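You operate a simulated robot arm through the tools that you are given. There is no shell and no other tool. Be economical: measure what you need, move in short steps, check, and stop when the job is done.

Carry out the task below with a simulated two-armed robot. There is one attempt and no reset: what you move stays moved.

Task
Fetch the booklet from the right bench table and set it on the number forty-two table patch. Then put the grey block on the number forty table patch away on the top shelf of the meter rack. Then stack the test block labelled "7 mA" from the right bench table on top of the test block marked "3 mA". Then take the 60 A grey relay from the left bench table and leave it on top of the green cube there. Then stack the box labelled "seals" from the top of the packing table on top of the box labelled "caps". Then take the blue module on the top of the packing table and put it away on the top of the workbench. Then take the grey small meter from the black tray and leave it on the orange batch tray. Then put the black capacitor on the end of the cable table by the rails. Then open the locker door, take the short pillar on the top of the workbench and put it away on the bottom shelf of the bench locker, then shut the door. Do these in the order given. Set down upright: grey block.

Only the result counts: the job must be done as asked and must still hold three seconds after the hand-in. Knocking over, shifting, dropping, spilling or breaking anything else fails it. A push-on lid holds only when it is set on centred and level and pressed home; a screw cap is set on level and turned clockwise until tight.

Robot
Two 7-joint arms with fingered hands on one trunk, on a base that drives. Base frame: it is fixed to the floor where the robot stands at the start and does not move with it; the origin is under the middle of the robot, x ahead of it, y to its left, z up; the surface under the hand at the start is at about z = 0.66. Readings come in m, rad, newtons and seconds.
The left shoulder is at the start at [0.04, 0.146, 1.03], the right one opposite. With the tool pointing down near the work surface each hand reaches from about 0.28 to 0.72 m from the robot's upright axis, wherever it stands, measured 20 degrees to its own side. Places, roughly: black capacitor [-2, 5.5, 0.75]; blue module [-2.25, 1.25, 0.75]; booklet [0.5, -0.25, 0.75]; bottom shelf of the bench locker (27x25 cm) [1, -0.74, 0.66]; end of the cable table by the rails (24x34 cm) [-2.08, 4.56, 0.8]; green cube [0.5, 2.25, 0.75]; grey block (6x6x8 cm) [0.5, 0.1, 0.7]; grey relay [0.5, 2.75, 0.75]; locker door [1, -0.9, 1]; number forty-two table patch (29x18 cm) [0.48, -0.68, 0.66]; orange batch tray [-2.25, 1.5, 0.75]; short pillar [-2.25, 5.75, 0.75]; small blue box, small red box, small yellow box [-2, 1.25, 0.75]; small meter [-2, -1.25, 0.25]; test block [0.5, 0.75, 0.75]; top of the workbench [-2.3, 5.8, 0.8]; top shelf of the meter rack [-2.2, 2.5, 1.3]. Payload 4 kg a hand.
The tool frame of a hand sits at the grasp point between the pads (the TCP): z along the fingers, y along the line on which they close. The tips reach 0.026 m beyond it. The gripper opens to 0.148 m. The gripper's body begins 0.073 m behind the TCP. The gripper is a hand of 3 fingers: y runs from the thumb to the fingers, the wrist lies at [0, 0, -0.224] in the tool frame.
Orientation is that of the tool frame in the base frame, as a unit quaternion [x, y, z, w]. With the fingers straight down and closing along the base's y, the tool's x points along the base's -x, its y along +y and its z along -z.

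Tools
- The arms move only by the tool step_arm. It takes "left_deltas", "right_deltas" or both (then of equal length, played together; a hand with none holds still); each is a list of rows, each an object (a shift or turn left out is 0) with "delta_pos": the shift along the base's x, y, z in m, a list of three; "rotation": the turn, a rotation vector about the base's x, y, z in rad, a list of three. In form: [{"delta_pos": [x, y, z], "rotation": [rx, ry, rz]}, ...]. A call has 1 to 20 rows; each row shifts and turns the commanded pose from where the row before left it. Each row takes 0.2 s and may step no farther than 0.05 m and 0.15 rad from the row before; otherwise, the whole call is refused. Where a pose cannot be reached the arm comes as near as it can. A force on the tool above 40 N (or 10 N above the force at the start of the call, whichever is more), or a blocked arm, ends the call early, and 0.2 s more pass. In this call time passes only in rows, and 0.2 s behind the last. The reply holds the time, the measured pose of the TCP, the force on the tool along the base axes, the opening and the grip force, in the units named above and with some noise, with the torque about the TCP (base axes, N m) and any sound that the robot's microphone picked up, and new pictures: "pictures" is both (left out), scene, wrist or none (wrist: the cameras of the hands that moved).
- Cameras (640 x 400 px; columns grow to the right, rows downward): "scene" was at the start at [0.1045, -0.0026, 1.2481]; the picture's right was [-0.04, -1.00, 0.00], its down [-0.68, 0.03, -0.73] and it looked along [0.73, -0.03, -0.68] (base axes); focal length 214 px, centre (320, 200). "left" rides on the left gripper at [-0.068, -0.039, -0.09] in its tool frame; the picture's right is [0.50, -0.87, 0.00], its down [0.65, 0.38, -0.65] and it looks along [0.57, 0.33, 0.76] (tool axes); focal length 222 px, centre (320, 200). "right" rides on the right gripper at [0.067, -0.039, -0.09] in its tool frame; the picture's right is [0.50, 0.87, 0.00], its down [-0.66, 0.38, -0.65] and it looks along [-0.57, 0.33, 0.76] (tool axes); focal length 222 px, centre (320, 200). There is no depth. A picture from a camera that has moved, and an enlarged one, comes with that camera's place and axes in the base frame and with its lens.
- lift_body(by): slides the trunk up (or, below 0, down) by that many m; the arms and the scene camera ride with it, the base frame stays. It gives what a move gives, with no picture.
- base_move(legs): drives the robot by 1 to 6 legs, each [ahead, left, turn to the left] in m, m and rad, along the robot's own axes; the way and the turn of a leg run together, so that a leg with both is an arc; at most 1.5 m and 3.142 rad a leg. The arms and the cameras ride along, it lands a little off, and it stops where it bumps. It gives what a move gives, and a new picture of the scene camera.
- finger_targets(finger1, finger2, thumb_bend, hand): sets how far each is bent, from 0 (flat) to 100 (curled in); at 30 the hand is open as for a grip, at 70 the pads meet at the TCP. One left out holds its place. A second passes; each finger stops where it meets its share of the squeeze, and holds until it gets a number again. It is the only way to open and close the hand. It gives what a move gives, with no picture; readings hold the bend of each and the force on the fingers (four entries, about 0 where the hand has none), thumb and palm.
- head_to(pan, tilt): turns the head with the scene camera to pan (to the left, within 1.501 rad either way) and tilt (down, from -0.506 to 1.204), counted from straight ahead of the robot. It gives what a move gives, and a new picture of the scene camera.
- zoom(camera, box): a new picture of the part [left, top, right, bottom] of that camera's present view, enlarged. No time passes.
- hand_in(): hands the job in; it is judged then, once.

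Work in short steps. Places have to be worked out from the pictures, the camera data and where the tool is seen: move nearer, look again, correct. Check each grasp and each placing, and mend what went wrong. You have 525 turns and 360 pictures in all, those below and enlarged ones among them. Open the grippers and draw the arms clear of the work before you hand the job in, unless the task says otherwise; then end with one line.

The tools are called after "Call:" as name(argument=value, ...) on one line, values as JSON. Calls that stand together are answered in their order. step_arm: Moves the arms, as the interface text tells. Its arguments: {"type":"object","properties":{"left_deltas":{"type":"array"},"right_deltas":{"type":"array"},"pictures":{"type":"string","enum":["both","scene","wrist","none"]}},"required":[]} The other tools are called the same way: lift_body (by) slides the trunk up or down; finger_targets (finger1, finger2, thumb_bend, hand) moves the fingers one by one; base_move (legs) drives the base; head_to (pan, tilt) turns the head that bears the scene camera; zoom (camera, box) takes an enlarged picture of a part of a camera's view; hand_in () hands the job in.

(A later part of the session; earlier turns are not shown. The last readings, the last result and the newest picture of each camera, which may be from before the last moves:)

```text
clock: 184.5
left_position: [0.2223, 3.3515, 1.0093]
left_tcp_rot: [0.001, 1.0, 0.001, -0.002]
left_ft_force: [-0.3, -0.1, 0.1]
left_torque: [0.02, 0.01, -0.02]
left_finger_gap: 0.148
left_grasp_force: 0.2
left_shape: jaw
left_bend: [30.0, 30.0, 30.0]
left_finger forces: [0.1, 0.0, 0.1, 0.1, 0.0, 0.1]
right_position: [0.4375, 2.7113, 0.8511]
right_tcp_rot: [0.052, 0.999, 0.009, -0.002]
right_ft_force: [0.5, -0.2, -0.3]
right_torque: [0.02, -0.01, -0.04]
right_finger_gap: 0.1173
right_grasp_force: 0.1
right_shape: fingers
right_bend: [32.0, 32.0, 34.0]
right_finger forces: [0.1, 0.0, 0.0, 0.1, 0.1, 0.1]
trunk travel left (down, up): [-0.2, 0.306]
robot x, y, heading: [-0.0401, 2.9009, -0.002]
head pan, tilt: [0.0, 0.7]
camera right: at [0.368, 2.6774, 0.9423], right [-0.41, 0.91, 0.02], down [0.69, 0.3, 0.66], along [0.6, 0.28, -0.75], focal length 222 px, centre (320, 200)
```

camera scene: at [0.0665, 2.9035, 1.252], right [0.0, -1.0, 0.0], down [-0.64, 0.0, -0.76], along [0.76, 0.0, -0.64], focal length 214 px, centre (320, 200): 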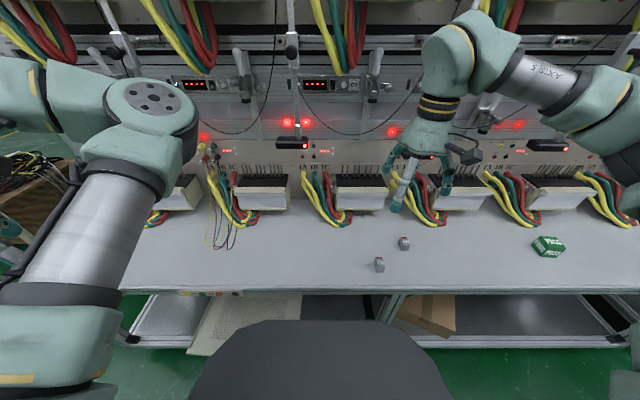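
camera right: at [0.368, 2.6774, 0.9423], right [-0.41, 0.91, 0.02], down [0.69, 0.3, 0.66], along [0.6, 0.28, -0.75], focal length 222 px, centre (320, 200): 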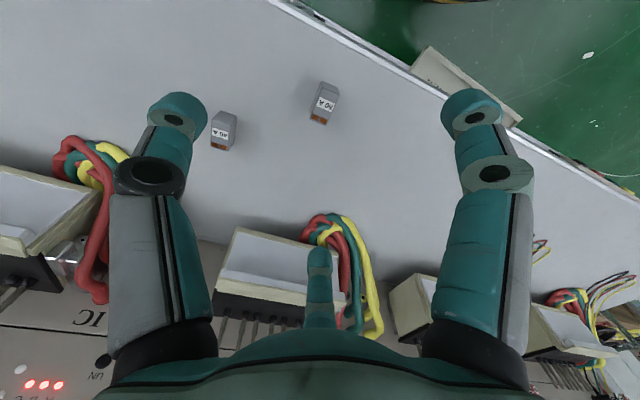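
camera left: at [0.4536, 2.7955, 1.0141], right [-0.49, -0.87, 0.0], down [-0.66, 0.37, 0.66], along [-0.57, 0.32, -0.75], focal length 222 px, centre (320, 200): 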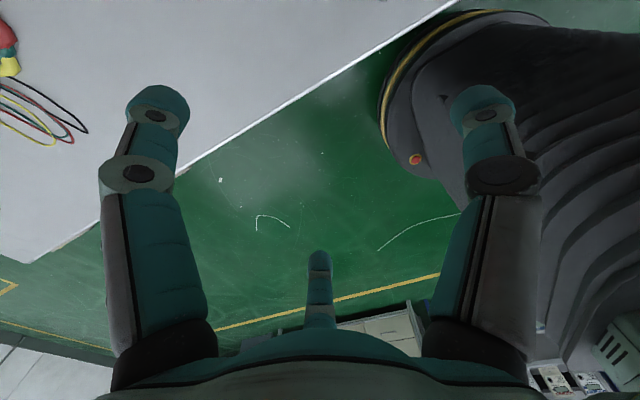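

Call:
zoom(camera="right", box=[200, 60, 360, 160])

Call:
zoom(camera="scene", box=[350, 220, 430, 270])

```text
4.00 times, centred on (280, 110) of right
camera zoom: at [0.368, 2.6774, 0.9423], right [-0.41, 0.91, 0.02], down [0.69, 0.3, 0.66], along [0.6, 0.28, -0.75], focal length 888 px, centre (480, 560)
```

zoom: 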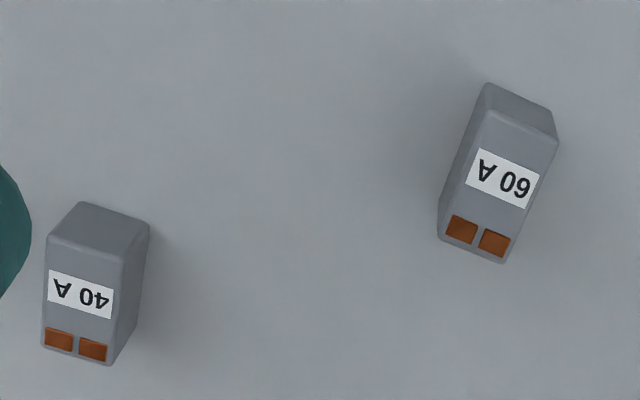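

```text
8.00 times, centred on (390, 245) of scene
camera zoom: at [0.067, 2.9025, 1.2519], right [0.0, -1.0, 0.0], down [-0.64, 0.0, -0.76], along [0.76, 0.0, -0.64], focal length 1716 px, centre (-240, -160)
```

zoom: 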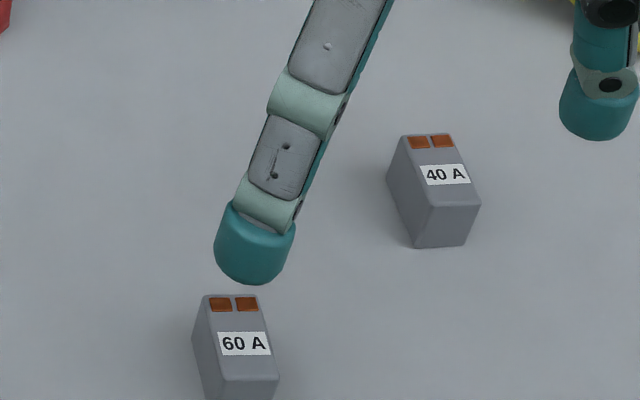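

The 60 A relay is about 2 x 3.7 x 3 cm at (0.443, 2.720). I'll align, descend to z about 0.74 and check.

Call:
step_arm(right_deltas=[{"delta_pos": [0.0055, 0.009, -0.03], "rotation": [0, 0, 0.14]}, {"delta_pos": [0, 0, -0.045]}, {"delta_pos": [0, 0, -0.035]}], pictures="wrist")

```text
clock: 185.3
left_position: [0.2226, 3.3519, 1.0085]
left_tcp_rot: [0.001, 1.0, 0.001, -0.002]
left_ft_force: [-0.1, -0.1, -0.6]
left_torque: [0.01, 0.03, 0.0]
left_finger_gap: 0.1474
left_grasp_force: 0.2
left_shape: jaw
left_bend: [30.0, 30.0, 30.0]
left_finger forces: [0.1, 0.1, 0.0, 0.0, 0.1, 0.0]
right_position: [0.4418, 2.7189, 0.7399]
right_tcp_rot: [-0.019, 1.0, 0.007, -0.002]
right_ft_force: [-1.2, 0.3, 0.4]
right_torque: [0.02, 0.02, -0.02]
right_finger_gap: 0.1174
right_grasp_force: 0.1
right_shape: fingers
right_bend: [32.0, 32.0, 34.0]
right_finger forces: [0.0, 0.1, 0.0, 0.0, 0.0, 0.1]
trunk travel left (down, up): [-0.2, 0.306]
robot x, y, heading: [-0.0433, 2.9045, -0.001]
head pan, tilt: [0.0, 0.7]
camera right: at [0.377, 2.6754, 0.8313], right [-0.53, 0.85, 0.02], down [0.64, 0.39, 0.66], along [0.55, 0.36, -0.75], focal length 222 px, centre (320, 200)
```

right: 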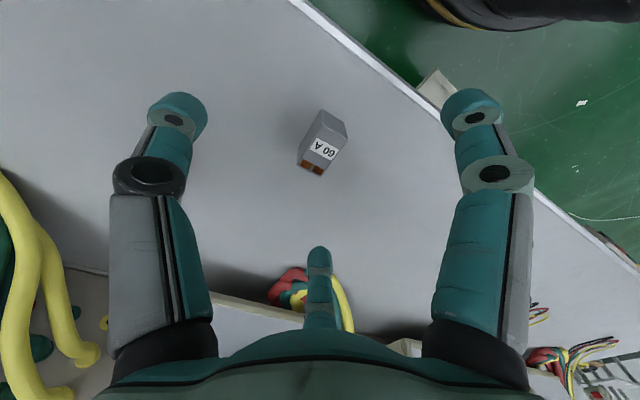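

The relay sits centred. I'll descend to z=0.702 and close in stages.

Call:
step_arm(right_deltas=[{"delta_pos": [-0.002, 0, -0.02]}, {"delta_pos": [0, 0, -0.018]}], pictures="none")

Call:
finger_targets(hand="right", finger1=53, finger2=53, thumb_bend=60)

Call:
zoom(camera="right", box=[160, 60, 480, 260])

```text
clock: 185.9
left_position: [0.2217, 3.3517, 1.0088]
left_tcp_rot: [0.001, 1.0, 0.0, -0.003]
left_ft_force: [0.5, -0.4, -0.6]
left_torque: [0.05, 0.01, -0.01]
left_finger_gap: 0.1481
left_grasp_force: 0.0
left_shape: jaw
left_bend: [30.0, 30.0, 30.0]
left_finger forces: [0.1, 0.0, 0.1, 0.1, 0.1, 0.1]
right_position: [0.4387, 2.7185, 0.7014]
right_tcp_rot: [-0.017, 1.0, 0.009, -0.002]
right_ft_force: [-1.0, 0.0, 0.1]
right_torque: [0.01, -0.03, 0.03]
right_finger_gap: 0.1172
right_grasp_force: 0.1
right_shape: fingers
right_bend: [32.0, 32.0, 34.0]
right_finger forces: [0.0, 0.1, 0.0, 0.0, 0.1, 0.0]
trunk travel left (down, up): [-0.2, 0.306]
robot x, y, heading: [-0.0408, 2.9042, 0.002]
head pan, tilt: [0.0, 0.7]
```

```text
clock: 186.9
left_position: [0.2225, 3.3528, 1.009]
left_tcp_rot: [0.001, 1.0, 0.001, -0.001]
left_ft_force: [0.5, -0.1, 0.4]
left_torque: [0.01, -0.02, -0.02]
left_finger_gap: 0.1478
left_grasp_force: 0.0
left_shape: jaw
left_bend: [30.0, 30.0, 30.0]
left_finger forces: [0.0, 0.1, 0.0, 0.0, 0.1, 0.0]
right_position: [0.4393, 2.718, 0.7015]
right_tcp_rot: [-0.018, 1.0, 0.007, -0.002]
right_ft_force: [0.4, 0.2, -0.4]
right_torque: [0.03, 0.02, 0.01]
right_finger_gap: 0.0416
right_grasp_force: 0.1
right_shape: fingers
right_bend: [53.0, 53.0, 60.0]
right_finger forces: [0.0, 0.0, 0.1, 0.0, 0.0, 0.1]
trunk travel left (down, up): [-0.2, 0.306]
robot x, y, heading: [-0.0416, 2.9029, -0.005]
head pan, tilt: [0.0, 0.7]
```

```text
2.00 times, centred on (320, 160) of right
camera zoom: at [0.3738, 2.6757, 0.7924], right [-0.53, 0.85, 0.02], down [0.64, 0.39, 0.66], along [0.55, 0.36, -0.75], focal length 444 px, centre (320, 280)
```

zoom: 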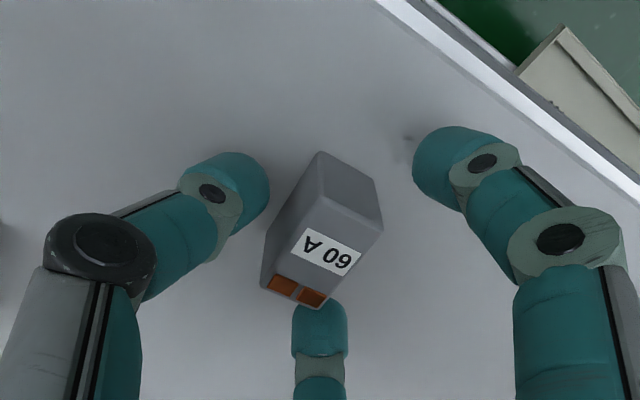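

The relay lies centred between the three fingers. I'll close.

Call:
finger_targets(hand="right", finger1=72, finger2=72, thumb_bend=72)

Call:
zoom(camera="right", box=[160, 60, 480, 260])

```text
clock: 187.9
left_position: [0.2227, 3.3528, 1.0086]
left_tcp_rot: [0.001, 1.0, 0.0, -0.001]
left_ft_force: [-0.1, -0.8, 0.2]
left_torque: [-0.01, -0.01, -0.02]
left_finger_gap: 0.1479
left_grasp_force: 0.1
left_shape: jaw
left_bend: [30.0, 30.0, 30.0]
left_finger forces: [0.0, 0.0, 0.0, 0.1, 0.0, 0.1]
right_position: [0.4384, 2.7193, 0.7015]
right_tcp_rot: [-0.017, 1.0, 0.008, -0.003]
right_ft_force: [-0.3, -0.2, 0.5]
right_torque: [0.0, 0.02, 0.0]
right_finger_gap: 0.0199
right_grasp_force: 10.6
right_shape: fingers
right_bend: [60.0, 58.0, 68.0]
right_finger forces: [6.4, 7.6, 0.0, 0.0, 7.9, 0.1]
trunk travel left (down, up): [-0.2, 0.306]
robot x, y, heading: [-0.0375, 2.9024, -0.002]
head pan, tilt: [0.0, 0.7]
```

```text
2.00 times, centred on (320, 160) of right
camera zoom: at [0.3738, 2.6757, 0.7923], right [-0.53, 0.85, 0.02], down [0.65, 0.39, 0.66], along [0.55, 0.36, -0.75], focal length 444 px, centre (320, 280)
```

zoom: 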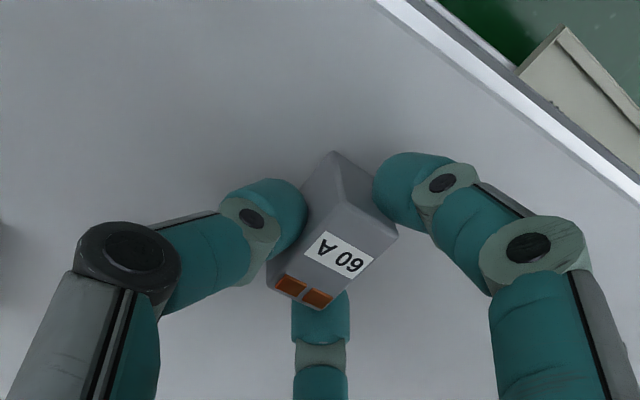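

Firm three-point grip. I'll lift and drive right to the green cube.

Call:
step_arm(right_deltas=[{"delta_pos": [0, 0, 0.03]}, {"delta_pos": [0, 0, 0.05]}, {"delta_pos": [0, 0, 0.05]}, {"delta_pos": [0, 0, 0.04]}], pictures="none")

Call:
base_move(legs=[[0, -0.58, 0]])

Call:
head_to(pan=-0.3, tilt=0.85)

Call:
zoom(camera="scene", box=[280, 130, 440, 230])

Call:
zoom(camera="right", box=[0, 0, 640, 400])

```text
clock: 188.9
left_position: [0.2225, 3.3537, 1.0087]
left_tcp_rot: [0.001, 1.0, 0.0, -0.001]
left_ft_force: [-0.8, 0.2, 0.6]
left_torque: [0.04, -0.01, 0.0]
left_finger_gap: 0.1479
left_grasp_force: 0.1
left_shape: jaw
left_bend: [30.0, 30.0, 30.0]
left_finger forces: [0.1, 0.1, 0.1, 0.1, 0.1, 0.0]
right_position: [0.4398, 2.717, 0.873]
right_tcp_rot: [-0.018, 1.0, 0.009, -0.003]
right_ft_force: [-0.5, -0.2, -0.7]
right_torque: [0.0, 0.01, 0.0]
right_finger_gap: 0.0201
right_grasp_force: 10.7
right_shape: fingers
right_bend: [60.0, 58.0, 68.0]
right_finger forces: [6.4, 7.4, 0.0, 0.0, 8.0, 0.1]
trunk travel left (down, up): [-0.2, 0.306]
robot x, y, heading: [-0.0398, 2.9039, -0.002]
head pan, tilt: [0.0, 0.7]
```

```text
clock: 192.2
left_position: [0.2231, 2.7576, 1.0093]
left_tcp_rot: [0.007, 1.0, 0.001, -0.001]
left_ft_force: [-0.6, -0.9, 0.4]
left_torque: [0.03, -0.02, -0.02]
left_finger_gap: 0.148
left_grasp_force: 0.1
left_shape: jaw
left_bend: [30.0, 30.0, 30.0]
left_finger forces: [0.0, 0.0, 0.0, 0.0, 0.1, 0.1]
right_position: [0.434, 2.1193, 0.8729]
right_tcp_rot: [-0.011, 1.0, 0.008, -0.002]
right_ft_force: [0.3, 0.2, -0.1]
right_torque: [-0.02, 0.02, -0.01]
right_finger_gap: 0.02
right_grasp_force: 10.5
right_shape: fingers
right_bend: [60.0, 58.0, 68.0]
right_finger forces: [6.4, 7.6, 0.0, 0.2, 8.0, 0.0]
trunk travel left (down, up): [-0.2, 0.306]
robot x, y, heading: [-0.0462, 2.3102, -0.009]
head pan, tilt: [0.0, 0.7]
camera scene: at [0.0623, 2.3104, 1.252], right [-0.01, -1.0, 0.0], down [-0.64, 0.01, -0.76], along [0.76, -0.01, -0.64], focal length 214 px, centre (320, 200)
```

scene: 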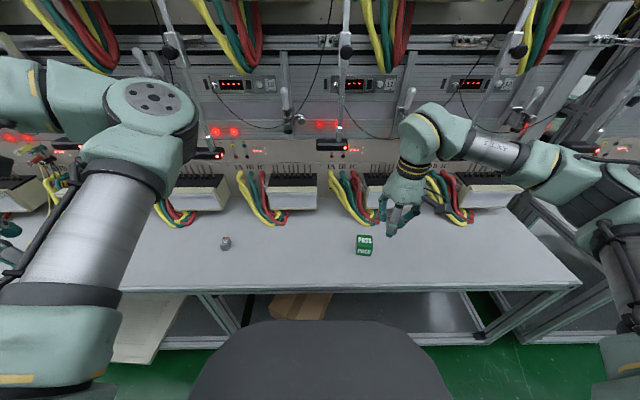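

```text
clock: 193.0
left_position: [0.2239, 2.7583, 1.0088]
left_tcp_rot: [0.008, 1.0, -0.001, -0.001]
left_ft_force: [0.0, 0.7, -0.2]
left_torque: [-0.01, -0.02, -0.04]
left_finger_gap: 0.148
left_grasp_force: 0.0
left_shape: jaw
left_bend: [30.0, 30.0, 30.0]
left_finger forces: [0.0, 0.1, 0.1, 0.0, 0.1, 0.0]
right_position: [0.4332, 2.1203, 0.8729]
right_tcp_rot: [-0.012, 1.0, 0.008, -0.003]
right_ft_force: [1.1, 0.5, -0.4]
right_torque: [-0.04, 0.0, 0.02]
right_finger_gap: 0.0196
right_grasp_force: 10.9
right_shape: fingers
right_bend: [60.0, 58.0, 68.0]
right_finger forces: [6.5, 7.5, 0.1, 0.1, 7.9, 0.0]
trunk travel left (down, up): [-0.2, 0.306]
robot x, y, heading: [-0.047, 2.3126, -0.019]
head pan, tilt: [-0.3, 0.85]
camera scene: at [0.0518, 2.2879, 1.2397], right [-0.31, -0.95, 0.0], down [-0.71, 0.23, -0.66], along [0.63, -0.2, -0.75], focal length 214 px, centre (320, 200)
```

scene: 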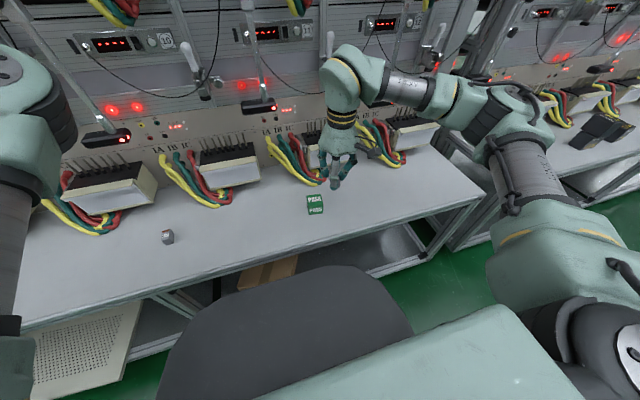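

```text
4.00 times, centred on (360, 180) of scene
camera zoom: at [0.0518, 2.2879, 1.2397], right [-0.31, -0.95, 0.0], down [-0.71, 0.23, -0.66], along [0.63, -0.2, -0.75], focal length 858 px, centre (160, 280)
```

zoom: 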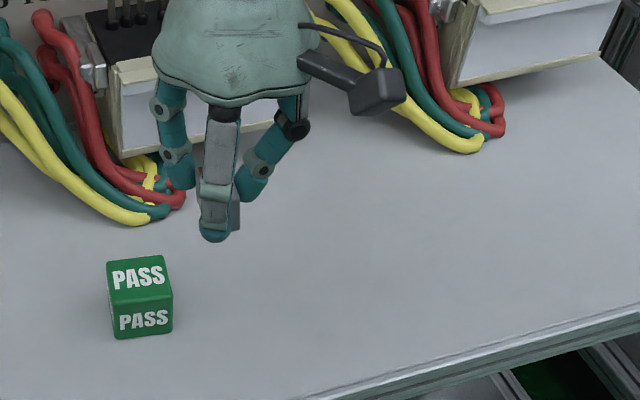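

```text
1.00 times, centred on (320, 200) of right (not enlarged: the box is as wide or as high as the picture)
camera zoom: at [0.3683, 2.0777, 0.9638], right [-0.52, 0.85, 0.02], down [0.65, 0.38, 0.66], along [0.55, 0.35, -0.75], focal length 222 px, centre (320, 200)
```

zoom: 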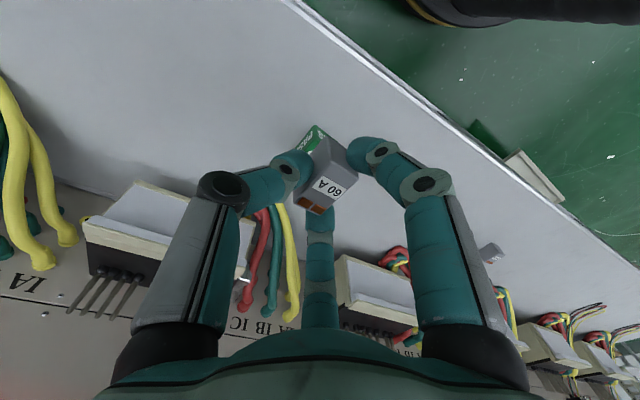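

The green cube's top is centred at (0.504, 2.158), z about 0.706. I'll bring the relay above it.

Call:
step_arm(right_deltas=[{"delta_pos": [0.036, 0.019, 0]}, {"delta_pos": [0.035, 0.019, -0.02]}, {"delta_pos": [0, 0, -0.04]}, {"delta_pos": [0, 0, -0.025]}], pictures="wrist")

Call:
zoom(camera="scene", box=[260, 150, 380, 225])

```text
clock: 194.0
left_position: [0.2246, 2.7581, 1.0075]
left_tcp_rot: [0.007, 1.0, 0.0, -0.002]
left_ft_force: [-0.3, 0.5, -0.3]
left_torque: [0.0, -0.02, -0.04]
left_finger_gap: 0.1478
left_grasp_force: 0.0
left_shape: jaw
left_bend: [30.0, 30.0, 30.0]
left_finger forces: [0.1, 0.1, 0.0, 0.0, 0.1, 0.1]
right_position: [0.5067, 2.1622, 0.7867]
right_tcp_rot: [-0.011, 1.0, 0.008, -0.002]
right_ft_force: [-0.2, -0.8, -0.4]
right_torque: [-0.03, 0.01, 0.0]
right_finger_gap: 0.0196
right_grasp_force: 11.0
right_shape: fingers
right_bend: [60.0, 58.0, 68.0]
right_finger forces: [6.3, 7.6, 0.0, 0.0, 7.9, 0.0]
trunk travel left (down, up): [-0.2, 0.306]
robot x, y, heading: [-0.046, 2.3079, -0.013]
head pan, tilt: [-0.3, 0.85]
camera right: at [0.4422, 2.1191, 0.8776], right [-0.52, 0.85, 0.02], down [0.65, 0.38, 0.66], along [0.56, 0.35, -0.75], focal length 222 px, centre (320, 200)
```

right: 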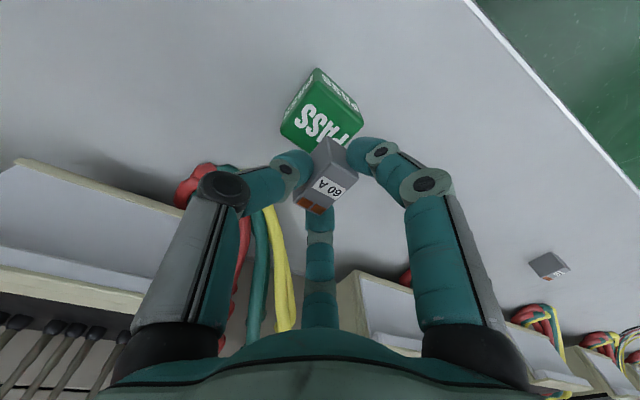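

```text
5.33 times, centred on (320, 188) of scene
camera zoom: at [0.0521, 2.288, 1.2397], right [-0.31, -0.95, 0.0], down [-0.72, 0.23, -0.66], along [0.63, -0.2, -0.75], focal length 1144 px, centre (320, 267)
```

zoom: 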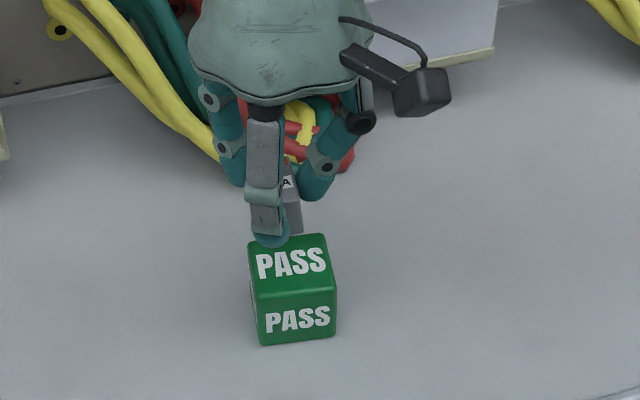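

Both views agree on about (0.501, 2.158). I'll shift slightly and lower.

Call:
step_arm(right_deltas=[{"delta_pos": [-0.005, -0.003, -0.02]}, {"delta_pos": [0, 0, -0.01]}, {"delta_pos": [0, 0, -0.004]}], pictures="wrist")

Call:
zoom(camera="scene", box=[260, 150, 380, 225])

```text
clock: 194.8
left_position: [0.2237, 2.7573, 1.0076]
left_tcp_rot: [0.007, 1.0, 0.001, -0.002]
left_ft_force: [-0.6, 0.0, -0.6]
left_torque: [0.02, -0.02, 0.02]
left_finger_gap: 0.148
left_grasp_force: 0.0
left_shape: jaw
left_bend: [30.0, 30.0, 30.0]
left_finger forces: [0.1, 0.0, 0.0, 0.0, 0.0, 0.1]
right_position: [0.5006, 2.1554, 0.7535]
right_tcp_rot: [-0.012, 1.0, 0.007, -0.002]
right_ft_force: [0.2, 0.4, 0.0]
right_torque: [-0.03, 0.01, 0.01]
right_finger_gap: 0.0199
right_grasp_force: 10.2
right_shape: fingers
right_bend: [60.0, 58.0, 68.0]
right_finger forces: [6.3, 7.6, 0.0, 0.0, 7.8, 0.0]
trunk travel left (down, up): [-0.2, 0.306]
robot x, y, heading: [-0.042, 2.3156, -0.012]
head pan, tilt: [-0.3, 0.85]
camera right: at [0.4349, 2.113, 0.8445], right [-0.52, 0.85, 0.02], down [0.65, 0.38, 0.66], along [0.56, 0.35, -0.75], focal length 222 px, centre (320, 200)
```

right: 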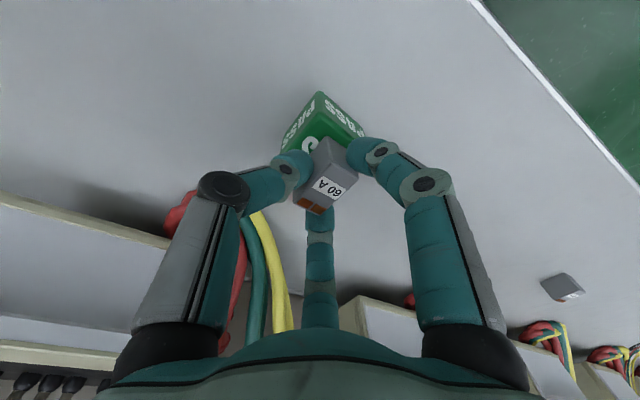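

```text
5.33 times, centred on (320, 188) of scene
camera zoom: at [0.0517, 2.2876, 1.2397], right [-0.31, -0.95, 0.0], down [-0.71, 0.23, -0.66], along [0.63, -0.2, -0.75], focal length 1144 px, centre (320, 267)
```

zoom: 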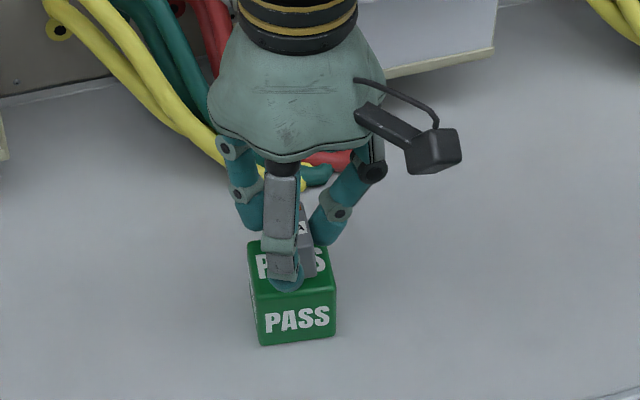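

Nearly down. I'll nudge 5 mm left for centring and lower to contact.

Call:
step_arm(right_deltas=[{"delta_pos": [0, 0.005, 0]}, {"delta_pos": [0, 0, -0.003]}, {"delta_pos": [0, 0, -0.002]}], pictures="none")

```text
clock: 195.6
left_position: [0.2233, 2.7583, 1.0082]
left_tcp_rot: [0.007, 1.0, -0.001, -0.001]
left_ft_force: [-0.6, 0.6, 0.3]
left_torque: [0.01, 0.03, 0.01]
left_finger_gap: 0.1478
left_grasp_force: 0.1
left_shape: jaw
left_bend: [30.0, 30.0, 30.0]
left_finger forces: [0.1, 0.0, 0.0, 0.1, 0.1, 0.1]
right_position: [0.4989, 2.1597, 0.7493]
right_tcp_rot: [-0.011, 1.0, 0.008, -0.001]
right_ft_force: [-0.7, -0.2, 5.5]
right_torque: [0.05, 0.01, 0.02]
right_finger_gap: 0.0196
right_grasp_force: 12.3
right_shape: fingers
right_bend: [60.0, 58.0, 68.0]
right_finger forces: [7.1, 7.8, 0.0, 0.0, 9.1, 0.0]
trunk travel left (down, up): [-0.2, 0.306]
robot x, y, heading: [-0.043, 2.3129, -0.013]
head pan, tilt: [-0.3, 0.85]
```

Contact made (5 N up). I'll release gently.

Call:
finger_targets(hand="right", finger1=54, finger2=52, thumb_bend=60)

Call:
zoom(camera="right", box=[160, 60, 480, 260])

```text
clock: 196.6
left_position: [0.2236, 2.7577, 1.0093]
left_tcp_rot: [0.007, 1.0, 0.001, -0.001]
left_ft_force: [0.0, -0.1, -0.3]
left_torque: [-0.02, -0.03, 0.0]
left_finger_gap: 0.1476
left_grasp_force: 0.1
left_shape: jaw
left_bend: [30.0, 30.0, 30.0]
left_finger forces: [0.0, 0.0, 0.0, 0.0, 0.1, 0.0]
right_position: [0.4993, 2.1598, 0.7484]
right_tcp_rot: [-0.011, 1.0, 0.007, -0.003]
right_ft_force: [0.0, 0.5, -0.6]
right_torque: [0.03, 0.01, 0.04]
right_finger_gap: 0.0392
right_grasp_force: 0.1
right_shape: fingers
right_bend: [54.0, 52.0, 60.0]
right_finger forces: [0.0, 0.1, 0.1, 0.0, 0.0, 0.1]
trunk travel left (down, up): [-0.2, 0.306]
robot x, y, heading: [-0.0442, 2.3103, -0.011]
head pan, tilt: [-0.3, 0.85]
```

```text
2.00 times, centred on (320, 160) of right
camera zoom: at [0.4348, 2.1176, 0.8402], right [-0.52, 0.85, 0.02], down [0.65, 0.38, 0.66], along [0.56, 0.35, -0.75], focal length 444 px, centre (320, 280)
```

zoom: 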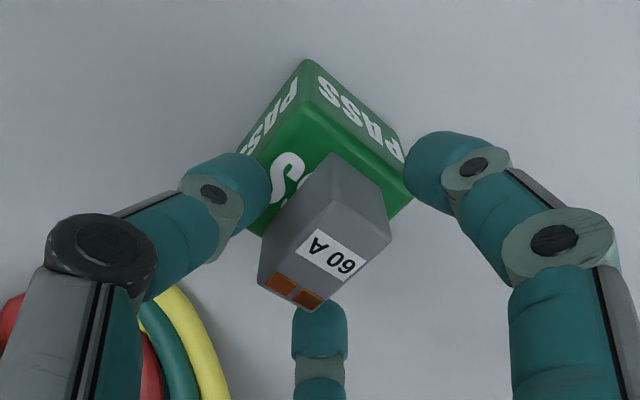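

The relay rests on the cube. I'll open wider and lift straight up.

Call:
finger_targets(hand="right", finger1=40, finger2=40, thumb_bend=42)

Call:
step_arm(right_deltas=[{"delta_pos": [0, 0, 0.03]}, {"delta_pos": [0, 0, 0.05]}, {"delta_pos": [0, 0, 0.05]}, {"delta_pos": [-0.02, 0, 0.04]}, {"delta_pos": [-0.04, 0, 0.02]}], pictures="none")

Call:
zoom(camera="scene", box=[260, 150, 380, 225])

```text
clock: 197.6
left_position: [0.2239, 2.7584, 1.0087]
left_tcp_rot: [0.007, 1.0, 0.001, -0.001]
left_ft_force: [-0.2, -0.5, 0.1]
left_torque: [-0.02, -0.02, -0.01]
left_finger_gap: 0.1477
left_grasp_force: 0.0
left_shape: jaw
left_bend: [30.0, 30.0, 30.0]
left_finger forces: [0.1, 0.1, 0.0, 0.1, 0.0, 0.0]
right_position: [0.5004, 2.1587, 0.7475]
right_tcp_rot: [-0.011, 1.0, 0.008, -0.003]
right_ft_force: [-0.4, -0.9, -0.6]
right_torque: [-0.01, -0.02, 0.01]
right_finger_gap: 0.0914
right_grasp_force: 0.1
right_shape: fingers
right_bend: [40.0, 40.0, 42.0]
right_finger forces: [0.0, 0.1, 0.0, 0.0, 0.1, 0.0]
trunk travel left (down, up): [-0.2, 0.306]
robot x, y, heading: [-0.0427, 2.3124, -0.012]
head pan, tilt: [-0.3, 0.85]
```

```text
clock: 198.8
left_position: [0.2221, 2.7577, 1.0098]
left_tcp_rot: [0.006, 1.0, 0.001, -0.001]
left_ft_force: [0.1, 0.5, -0.5]
left_torque: [0.0, -0.03, -0.04]
left_finger_gap: 0.148
left_grasp_force: 0.0
left_shape: jaw
left_bend: [30.0, 30.0, 30.0]
left_finger forces: [0.1, 0.1, 0.1, 0.0, 0.0, 0.1]
right_position: [0.4363, 2.1639, 0.9415]
right_tcp_rot: [-0.011, 1.0, 0.009, -0.003]
right_ft_force: [-0.7, -1.0, 0.4]
right_torque: [-0.06, -0.02, 0.0]
right_finger_gap: 0.0913
right_grasp_force: 0.1
right_shape: fingers
right_bend: [40.0, 40.0, 42.0]
right_finger forces: [0.0, 0.0, 0.1, 0.1, 0.1, 0.0]
trunk travel left (down, up): [-0.2, 0.306]
robot x, y, heading: [-0.0456, 2.3113, -0.016]
head pan, tilt: [-0.3, 0.85]
```

```text
5.33 times, centred on (320, 188) of scene
camera zoom: at [0.0506, 2.2876, 1.2398], right [-0.31, -0.95, 0.0], down [-0.71, 0.23, -0.66], along [0.63, -0.2, -0.75], focal length 1144 px, centre (320, 267)
```

zoom: 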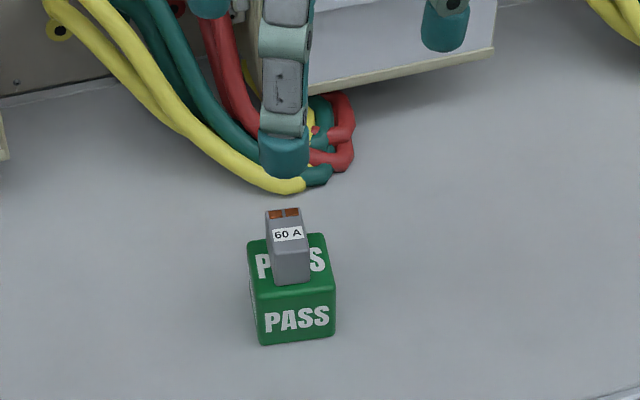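

The 60 A relay stands on the green cube. Next I'll turn round and go to the packing table.

Call:
base_move(legs=[[-0.6, 0, 0], [0, 0, 3.14], [0, 0.8, 0]])

Call:
head_to(pan=0, tilt=0.5)

```text
clock: 213.4
left_position: [-1.0182, 1.1128, 1.0087]
left_tcp_rot: [0.999, -0.049, 0.001, 0.0]
left_ft_force: [0.4, -0.2, -0.5]
left_torque: [-0.02, -0.03, 0.0]
left_finger_gap: 0.1479
left_grasp_force: 0.0
left_shape: jaw
left_bend: [30.0, 30.0, 30.0]
left_finger forces: [0.0, 0.0, 0.1, 0.1, 0.1, 0.1]
right_position: [-1.1807, 1.7221, 0.9419]
right_tcp_rot: [1.0, -0.03, 0.002, 0.008]
right_ft_force: [-0.8, 0.1, 0.4]
right_torque: [0.02, 0.0, 0.0]
right_finger_gap: 0.0914
right_grasp_force: 0.1
right_shape: fingers
right_bend: [40.0, 40.0, 42.0]
right_finger forces: [0.0, 0.0, 0.1, 0.0, 0.1, 0.1]
trunk travel left (down, up): [-0.2, 0.306]
robot x, y, heading: [-0.7133, 1.5325, 3.04]
head pan, tilt: [-0.3, 0.85]
camera scene: at [-0.8045, 1.5672, 1.2397], right [0.39, 0.92, 0.0], down [0.69, -0.29, -0.66], along [-0.61, 0.26, -0.75], focal length 214 px, centre (320, 200)
```

scene: 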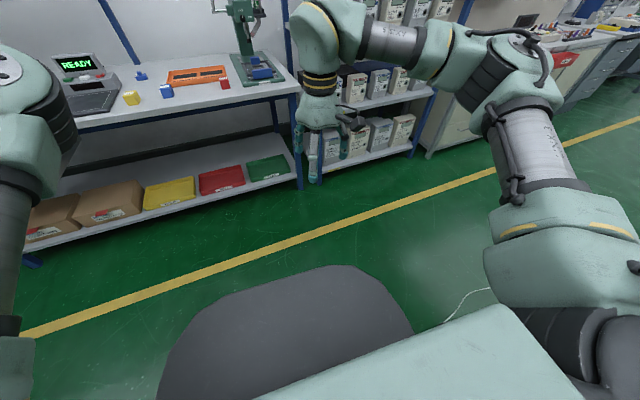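

```text
clock: 214.2
left_position: [-1.0167, 1.1119, 1.0088]
left_tcp_rot: [0.999, -0.049, 0.0, 0.001]
left_ft_force: [0.5, -0.7, -0.4]
left_torque: [-0.03, 0.02, 0.01]
left_finger_gap: 0.148
left_grasp_force: 0.1
left_shape: jaw
left_bend: [30.0, 30.0, 30.0]
left_finger forces: [0.0, 0.0, 0.0, 0.0, 0.0, 0.0]
right_position: [-1.1806, 1.7217, 0.9415]
right_tcp_rot: [1.0, -0.03, 0.002, 0.008]
right_ft_force: [0.8, -0.7, 0.6]
right_torque: [-0.01, -0.02, 0.01]
right_finger_gap: 0.0913
right_grasp_force: 0.0
right_shape: fingers
right_bend: [40.0, 40.0, 42.0]
right_finger forces: [0.0, 0.1, 0.0, 0.1, 0.0, 0.0]
trunk travel left (down, up): [-0.2, 0.306]
robot x, y, heading: [-0.7126, 1.5367, 3.044]
head pan, tilt: [0.0, 0.499]
camera scene: at [-0.8229, 1.5462, 1.2696], right [0.1, 1.0, 0.0], down [0.48, -0.05, -0.88], along [-0.87, 0.09, -0.48], focal length 214 px, centre (320, 200)
```

scene: 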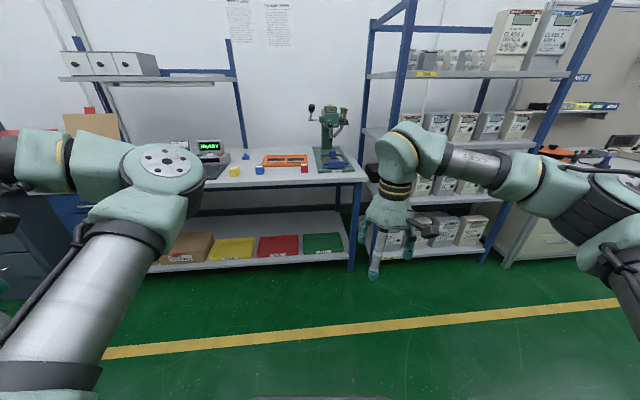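

Call:
zoom(camera="scene", box=[180, 120, 380, 245])

```text
3.20 times, centred on (280, 182) of scene
camera zoom: at [-0.8229, 1.5462, 1.2696], right [0.1, 1.0, 0.0], down [0.48, -0.05, -0.88], along [-0.87, 0.09, -0.48], focal length 686 px, centre (448, 256)
```

zoom: 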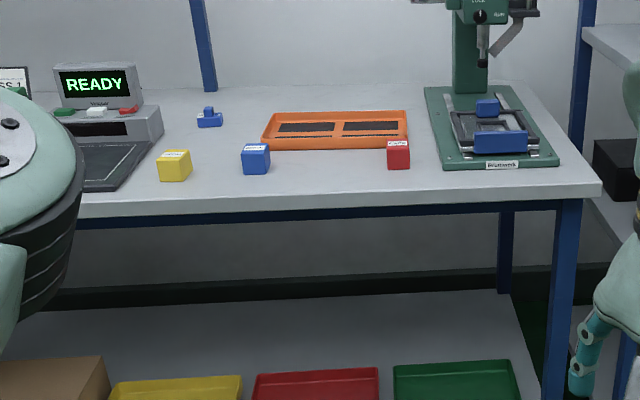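

There are yellow, blue and red boxes with labels, the blue module behind them and the orange tray. I'll drive closer to read the labels.

Call:
base_move(legs=[[0, 0, 0.1], [0.6, 0.12, 0]])

Call:
head_to(pan=0.1, tilt=0.7)

Call:
zoom(camera="scene", box=[200, 90, 400, 215])

```text
clock: 218.2
left_position: [-1.5696, 0.9544, 1.0087]
left_tcp_rot: [1.0, 0.005, 0.002, 0.001]
left_ft_force: [-0.3, 0.1, 0.0]
left_torque: [0.01, 0.0, 0.0]
left_finger_gap: 0.148
left_grasp_force: 0.1
left_shape: jaw
left_bend: [30.0, 30.0, 30.0]
left_finger forces: [0.1, 0.0, 0.0, 0.1, 0.0, 0.0]
right_position: [-1.7968, 1.5434, 0.9409]
right_tcp_rot: [1.0, 0.023, 0.004, 0.008]
right_ft_force: [0.1, 0.0, -0.3]
right_torque: [0.0, -0.01, 0.01]
right_finger_gap: 0.0914
right_grasp_force: 0.0
right_shape: fingers
right_bend: [40.0, 40.0, 42.0]
right_finger forces: [0.0, 0.0, 0.1, 0.1, 0.0, 0.0]
trunk travel left (down, up): [-0.2, 0.306]
robot x, y, heading: [-1.3107, 1.4101, -3.135]
head pan, tilt: [0.0, 0.499]
camera scene: at [-1.4229, 1.4073, 1.2697], right [-0.01, 1.0, 0.0], down [0.48, 0.0, -0.88], along [-0.88, -0.01, -0.48], focal length 214 px, centre (320, 200)
```

scene: 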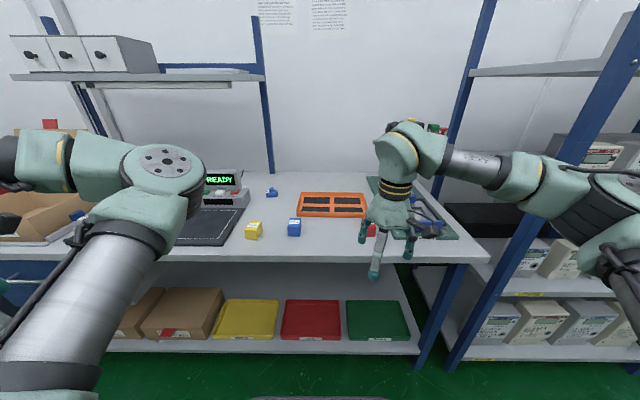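

```text
clock: 218.9
left_position: [-1.5695, 0.955, 1.0082]
left_tcp_rot: [1.0, 0.005, 0.001, 0.001]
left_ft_force: [-0.5, 0.5, -0.5]
left_torque: [-0.01, -0.02, -0.01]
left_finger_gap: 0.1479
left_grasp_force: 0.2
left_shape: jaw
left_bend: [30.0, 30.0, 30.0]
left_finger forces: [0.1, 0.0, 0.0, 0.0, 0.0, 0.1]
right_position: [-1.7967, 1.5433, 0.9418]
right_tcp_rot: [1.0, 0.022, 0.003, 0.007]
right_ft_force: [0.7, -0.2, -0.2]
right_torque: [-0.02, -0.01, 0.03]
right_finger_gap: 0.0915
right_grasp_force: 0.1
right_shape: fingers
right_bend: [40.0, 40.0, 42.0]
right_finger forces: [0.0, 0.0, 0.0, 0.0, 0.0, 0.0]
trunk travel left (down, up): [-0.2, 0.306]
robot x, y, heading: [-1.3124, 1.4098, -3.132]
head pan, tilt: [0.099, 0.7]
camera scene: at [-1.4161, 1.399, 1.252], right [-0.11, 0.99, 0.0], down [0.64, 0.07, -0.77], along [-0.76, -0.08, -0.64], focal length 214 px, centre (320, 200)
```

scene: 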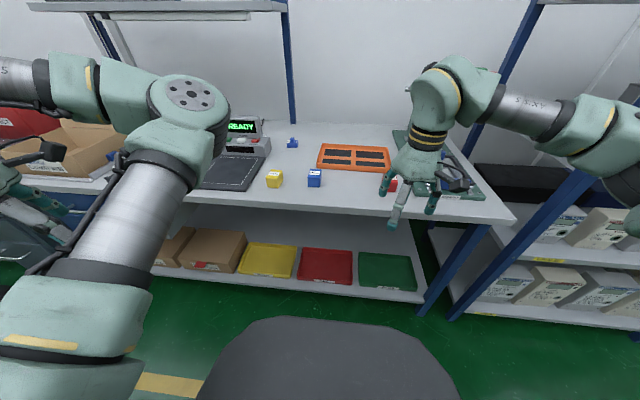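

```text
3.20 times, centred on (300, 152) of scene
camera zoom: at [-1.4161, 1.399, 1.252], right [-0.11, 0.99, 0.0], down [0.64, 0.07, -0.77], along [-0.76, -0.08, -0.64], focal length 686 px, centre (384, 352)
```

zoom: 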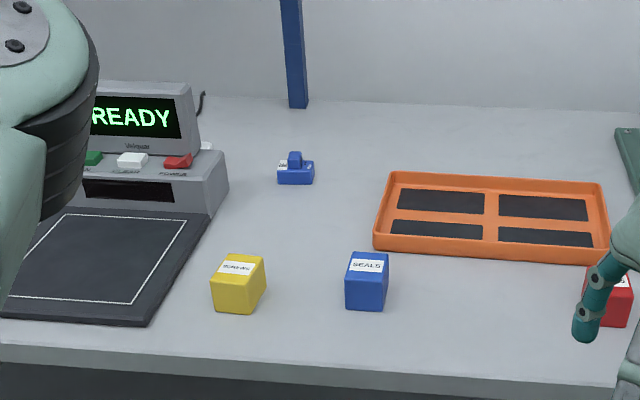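

The blue box reads SEALS. I'll zoom on the yellow and red labels.

Call:
zoom(camera="scene", box=[255, 160, 335, 210])

Call:
head_to(pan=-0.35, tilt=0.8)

Call:
zoom(camera="right", box=[0, 0, 640, 400])

```text
8.00 times, centred on (295, 185) of scene
camera zoom: at [-1.4161, 1.399, 1.252], right [-0.11, 0.99, 0.0], down [0.64, 0.07, -0.77], along [-0.76, -0.08, -0.64], focal length 1716 px, centre (520, 320)
```

zoom: 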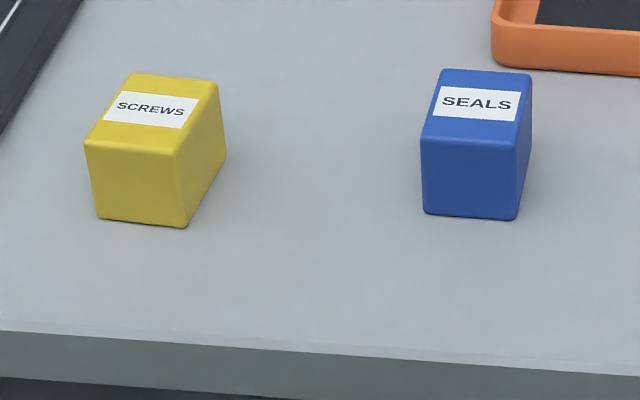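

```text
clock: 219.8
left_position: [-1.5701, 0.9572, 1.0078]
left_tcp_rot: [1.0, 0.005, 0.0, 0.001]
left_ft_force: [0.4, 0.8, -0.1]
left_torque: [-0.01, 0.01, -0.01]
left_finger_gap: 0.1477
left_grasp_force: 0.1
left_shape: jaw
left_bend: [30.0, 30.0, 30.0]
left_finger forces: [0.0, 0.0, 0.1, 0.0, 0.1, 0.0]
right_position: [-1.7973, 1.5441, 0.9417]
right_tcp_rot: [1.0, 0.022, 0.003, 0.008]
right_ft_force: [-0.1, 0.5, 0.1]
right_torque: [0.0, 0.03, -0.02]
right_finger_gap: 0.0913
right_grasp_force: 0.1
right_shape: fingers
right_bend: [40.0, 40.0, 42.0]
right_finger forces: [0.0, 0.0, 0.0, 0.0, 0.0, 0.1]
trunk travel left (down, up): [-0.2, 0.306]
robot x, y, heading: [-1.3147, 1.4078, -3.132]
head pan, tilt: [-0.351, 0.799]
camera scene: at [-1.4077, 1.4351, 1.2438], right [0.33, 0.94, 0.0], down [0.68, -0.24, -0.7], along [-0.66, 0.23, -0.72], focal length 214 px, centre (320, 200)
```

scene: 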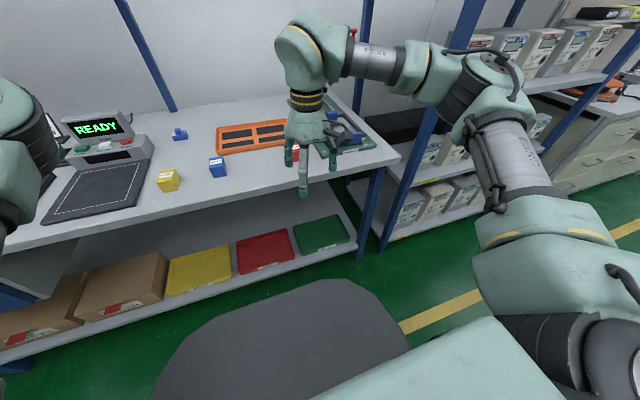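

```text
1.00 times, centred on (320, 200) of right (not enlarged: the box is as wide or as high as the picture)
camera zoom: at [-1.7309, 1.5876, 1.0326], right [0.54, -0.84, 0.02], down [-0.64, -0.4, 0.66], along [-0.55, -0.36, -0.75], focal length 222 px, centre (320, 200)
```

zoom: 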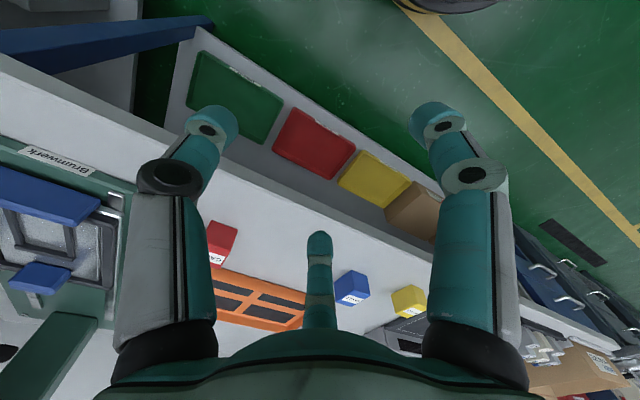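

Red is CAPS. By triangulating with the wrist camera, the table top is at z about 0.79 and the seals box near (-2.055, 1.31); caps is near (-2.03, 1.577). I'll pull the left arm back and drive in.

Call:
step_arm(left_deltas=[{"delta_pos": [0.04, 0.01, 0.02]}, {"delta_pos": [0.04, 0.01, 0.02]}, {"delta_pos": [0.04, 0, 0.02]}], pictures="none")

Call:
base_move(legs=[[0, 0.14, 0], [0.19, 0, 0]])

Call:
head_to(pan=-0.1, tilt=0.85)

```text
clock: 220.6
left_position: [-1.4483, 0.9744, 1.0677]
left_tcp_rot: [1.0, 0.004, 0.0, -0.001]
left_ft_force: [-0.1, 0.2, -0.3]
left_torque: [0.02, 0.05, 0.01]
left_finger_gap: 0.1481
left_grasp_force: 0.1
left_shape: jaw
left_bend: [30.0, 30.0, 30.0]
left_finger forces: [0.1, 0.1, 0.0, 0.1, 0.0, 0.0]
right_position: [-1.7957, 1.5438, 0.9422]
right_tcp_rot: [1.0, 0.022, 0.003, 0.007]
right_ft_force: [0.1, 0.4, 1.2]
right_torque: [0.04, 0.0, 0.02]
right_finger_gap: 0.0911
right_grasp_force: 0.0
right_shape: fingers
right_bend: [40.0, 40.0, 42.0]
right_finger forces: [0.1, 0.0, 0.1, 0.0, 0.0, 0.0]
trunk travel left (down, up): [-0.2, 0.306]
robot x, y, heading: [-1.3143, 1.4069, -3.136]
head pan, tilt: [-0.351, 0.799]
```

```text
clock: 223.1
left_position: [-1.6335, 0.8332, 1.0669]
left_tcp_rot: [1.0, 0.005, 0.002, 0.001]
left_ft_force: [-1.2, 0.1, -0.1]
left_torque: [0.02, 0.0, 0.02]
left_finger_gap: 0.1477
left_grasp_force: 0.1
left_shape: jaw
left_bend: [30.0, 30.0, 30.0]
left_finger forces: [0.0, 0.0, 0.0, 0.0, 0.1, 0.0]
right_position: [-1.9799, 1.4015, 0.9419]
right_tcp_rot: [1.0, 0.023, 0.002, 0.007]
right_ft_force: [-0.8, -0.3, 0.7]
right_torque: [-0.02, -0.02, 0.01]
right_finger_gap: 0.0912
right_grasp_force: 0.1
right_shape: fingers
right_bend: [40.0, 40.0, 42.0]
right_finger forces: [0.0, 0.0, 0.0, 0.0, 0.0, 0.0]
trunk travel left (down, up): [-0.2, 0.306]
robot x, y, heading: [-1.4946, 1.266, -3.134]
head pan, tilt: [-0.351, 0.799]
camera scene: at [-1.5907, 1.2916, 1.2437], right [0.34, 0.94, 0.0], down [0.68, -0.24, -0.7], along [-0.66, 0.23, -0.72], focal length 214 px, centre (320, 200)
```

scene: 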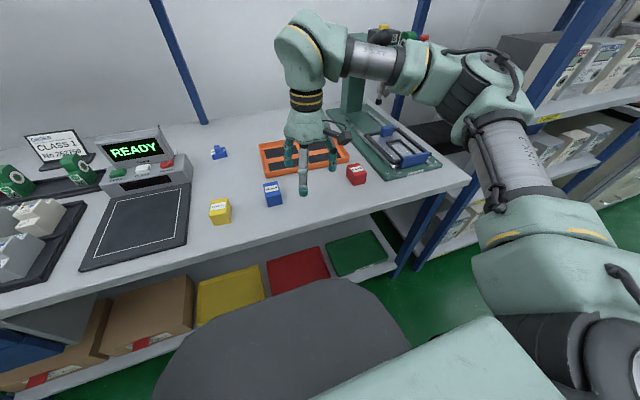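

```text
clock: 223.9
left_position: [-1.6329, 0.8321, 1.0676]
left_tcp_rot: [1.0, 0.004, 0.001, 0.0]
left_ft_force: [-0.3, -0.2, -0.3]
left_torque: [0.0, -0.01, 0.02]
left_finger_gap: 0.148
left_grasp_force: 0.0
left_shape: jaw
left_bend: [30.0, 30.0, 30.0]
left_finger forces: [0.1, 0.1, 0.1, 0.0, 0.0, 0.2]
right_position: [-1.9796, 1.4015, 0.9415]
right_tcp_rot: [1.0, 0.023, 0.002, 0.008]
right_ft_force: [-1.0, 0.3, -0.1]
right_torque: [-0.01, 0.02, -0.02]
right_finger_gap: 0.0915
right_grasp_force: 0.2
right_shape: fingers
right_bend: [40.0, 40.0, 42.0]
right_finger forces: [0.0, 0.0, 0.1, 0.0, 0.1, 0.1]
trunk travel left (down, up): [-0.2, 0.306]
robot x, y, heading: [-1.4914, 1.2648, -3.133]
head pan, tilt: [-0.099, 0.85]
camera scene: at [-1.5919, 1.2719, 1.2397], right [0.09, 1.0, 0.0], down [0.75, -0.07, -0.66], along [-0.66, 0.06, -0.75], focal length 214 px, centre (320, 200)
```

scene: 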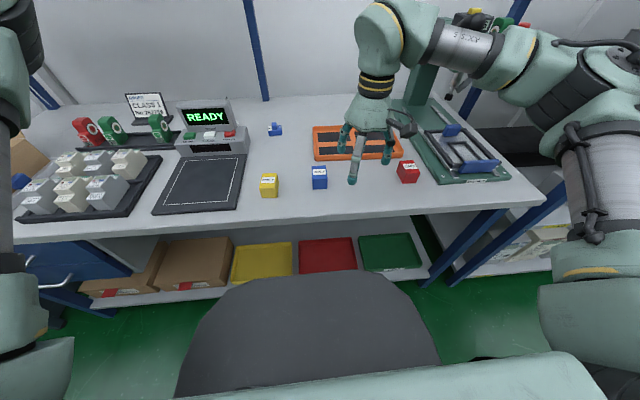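

I'll move the right hand above the blue seals box.

Call:
step_arm(right_deltas=[{"delta_pos": [-0.025, -0.033, 0]}, {"delta_pos": [-0.025, -0.033, 0]}, {"delta_pos": [-0.022, -0.033, -0.01]}], pictures="wrist")

Call:
zoom(camera="scene", box=[240, 120, 440, 245])

```text
clock: 224.7
left_position: [-1.6337, 0.8304, 1.0665]
left_tcp_rot: [1.0, 0.005, 0.001, 0.0]
left_ft_force: [-1.0, -0.6, 0.3]
left_torque: [-0.01, 0.01, -0.04]
left_finger_gap: 0.1478
left_grasp_force: 0.1
left_shape: jaw
left_bend: [30.0, 30.0, 30.0]
left_finger forces: [0.1, 0.0, 0.1, 0.0, 0.0, 0.0]
right_position: [-2.0483, 1.2997, 0.9346]
right_tcp_rot: [1.0, 0.022, 0.003, 0.009]
right_ft_force: [-0.4, 0.3, 1.0]
right_torque: [0.0, -0.02, -0.01]
right_finger_gap: 0.0913
right_grasp_force: 0.0
right_shape: fingers
right_bend: [40.0, 40.0, 42.0]
right_finger forces: [0.1, 0.0, 0.0, 0.1, 0.0, 0.0]
trunk travel left (down, up): [-0.2, 0.306]
robot x, y, heading: [-1.4966, 1.2679, -3.134]
head pan, tilt: [-0.099, 0.85]
camera right: at [-1.9829, 1.343, 1.0252], right [0.54, -0.84, 0.02], down [-0.64, -0.4, 0.66], along [-0.55, -0.36, -0.75], focal length 222 px, centre (320, 200)
```

right: 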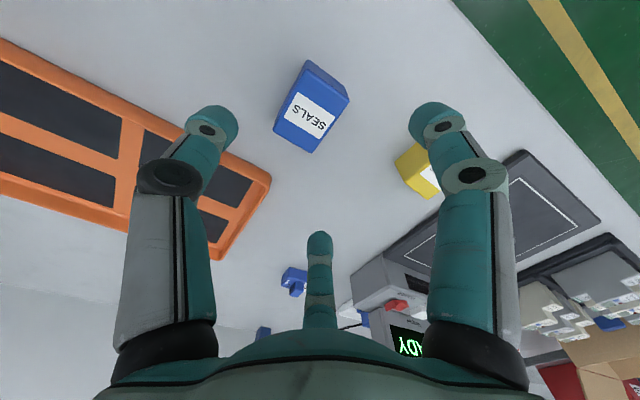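

```text
3.20 times, centred on (340, 182) of scene
camera zoom: at [-1.5928, 1.2706, 1.2397], right [0.09, 1.0, 0.0], down [0.75, -0.07, -0.66], along [-0.66, 0.06, -0.75], focal length 686 px, centre (256, 256)
```

zoom: 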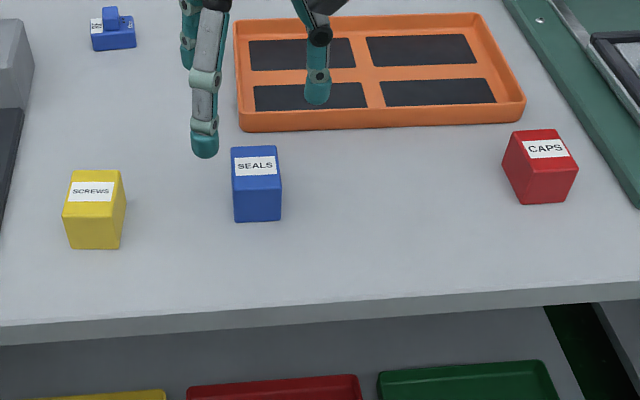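

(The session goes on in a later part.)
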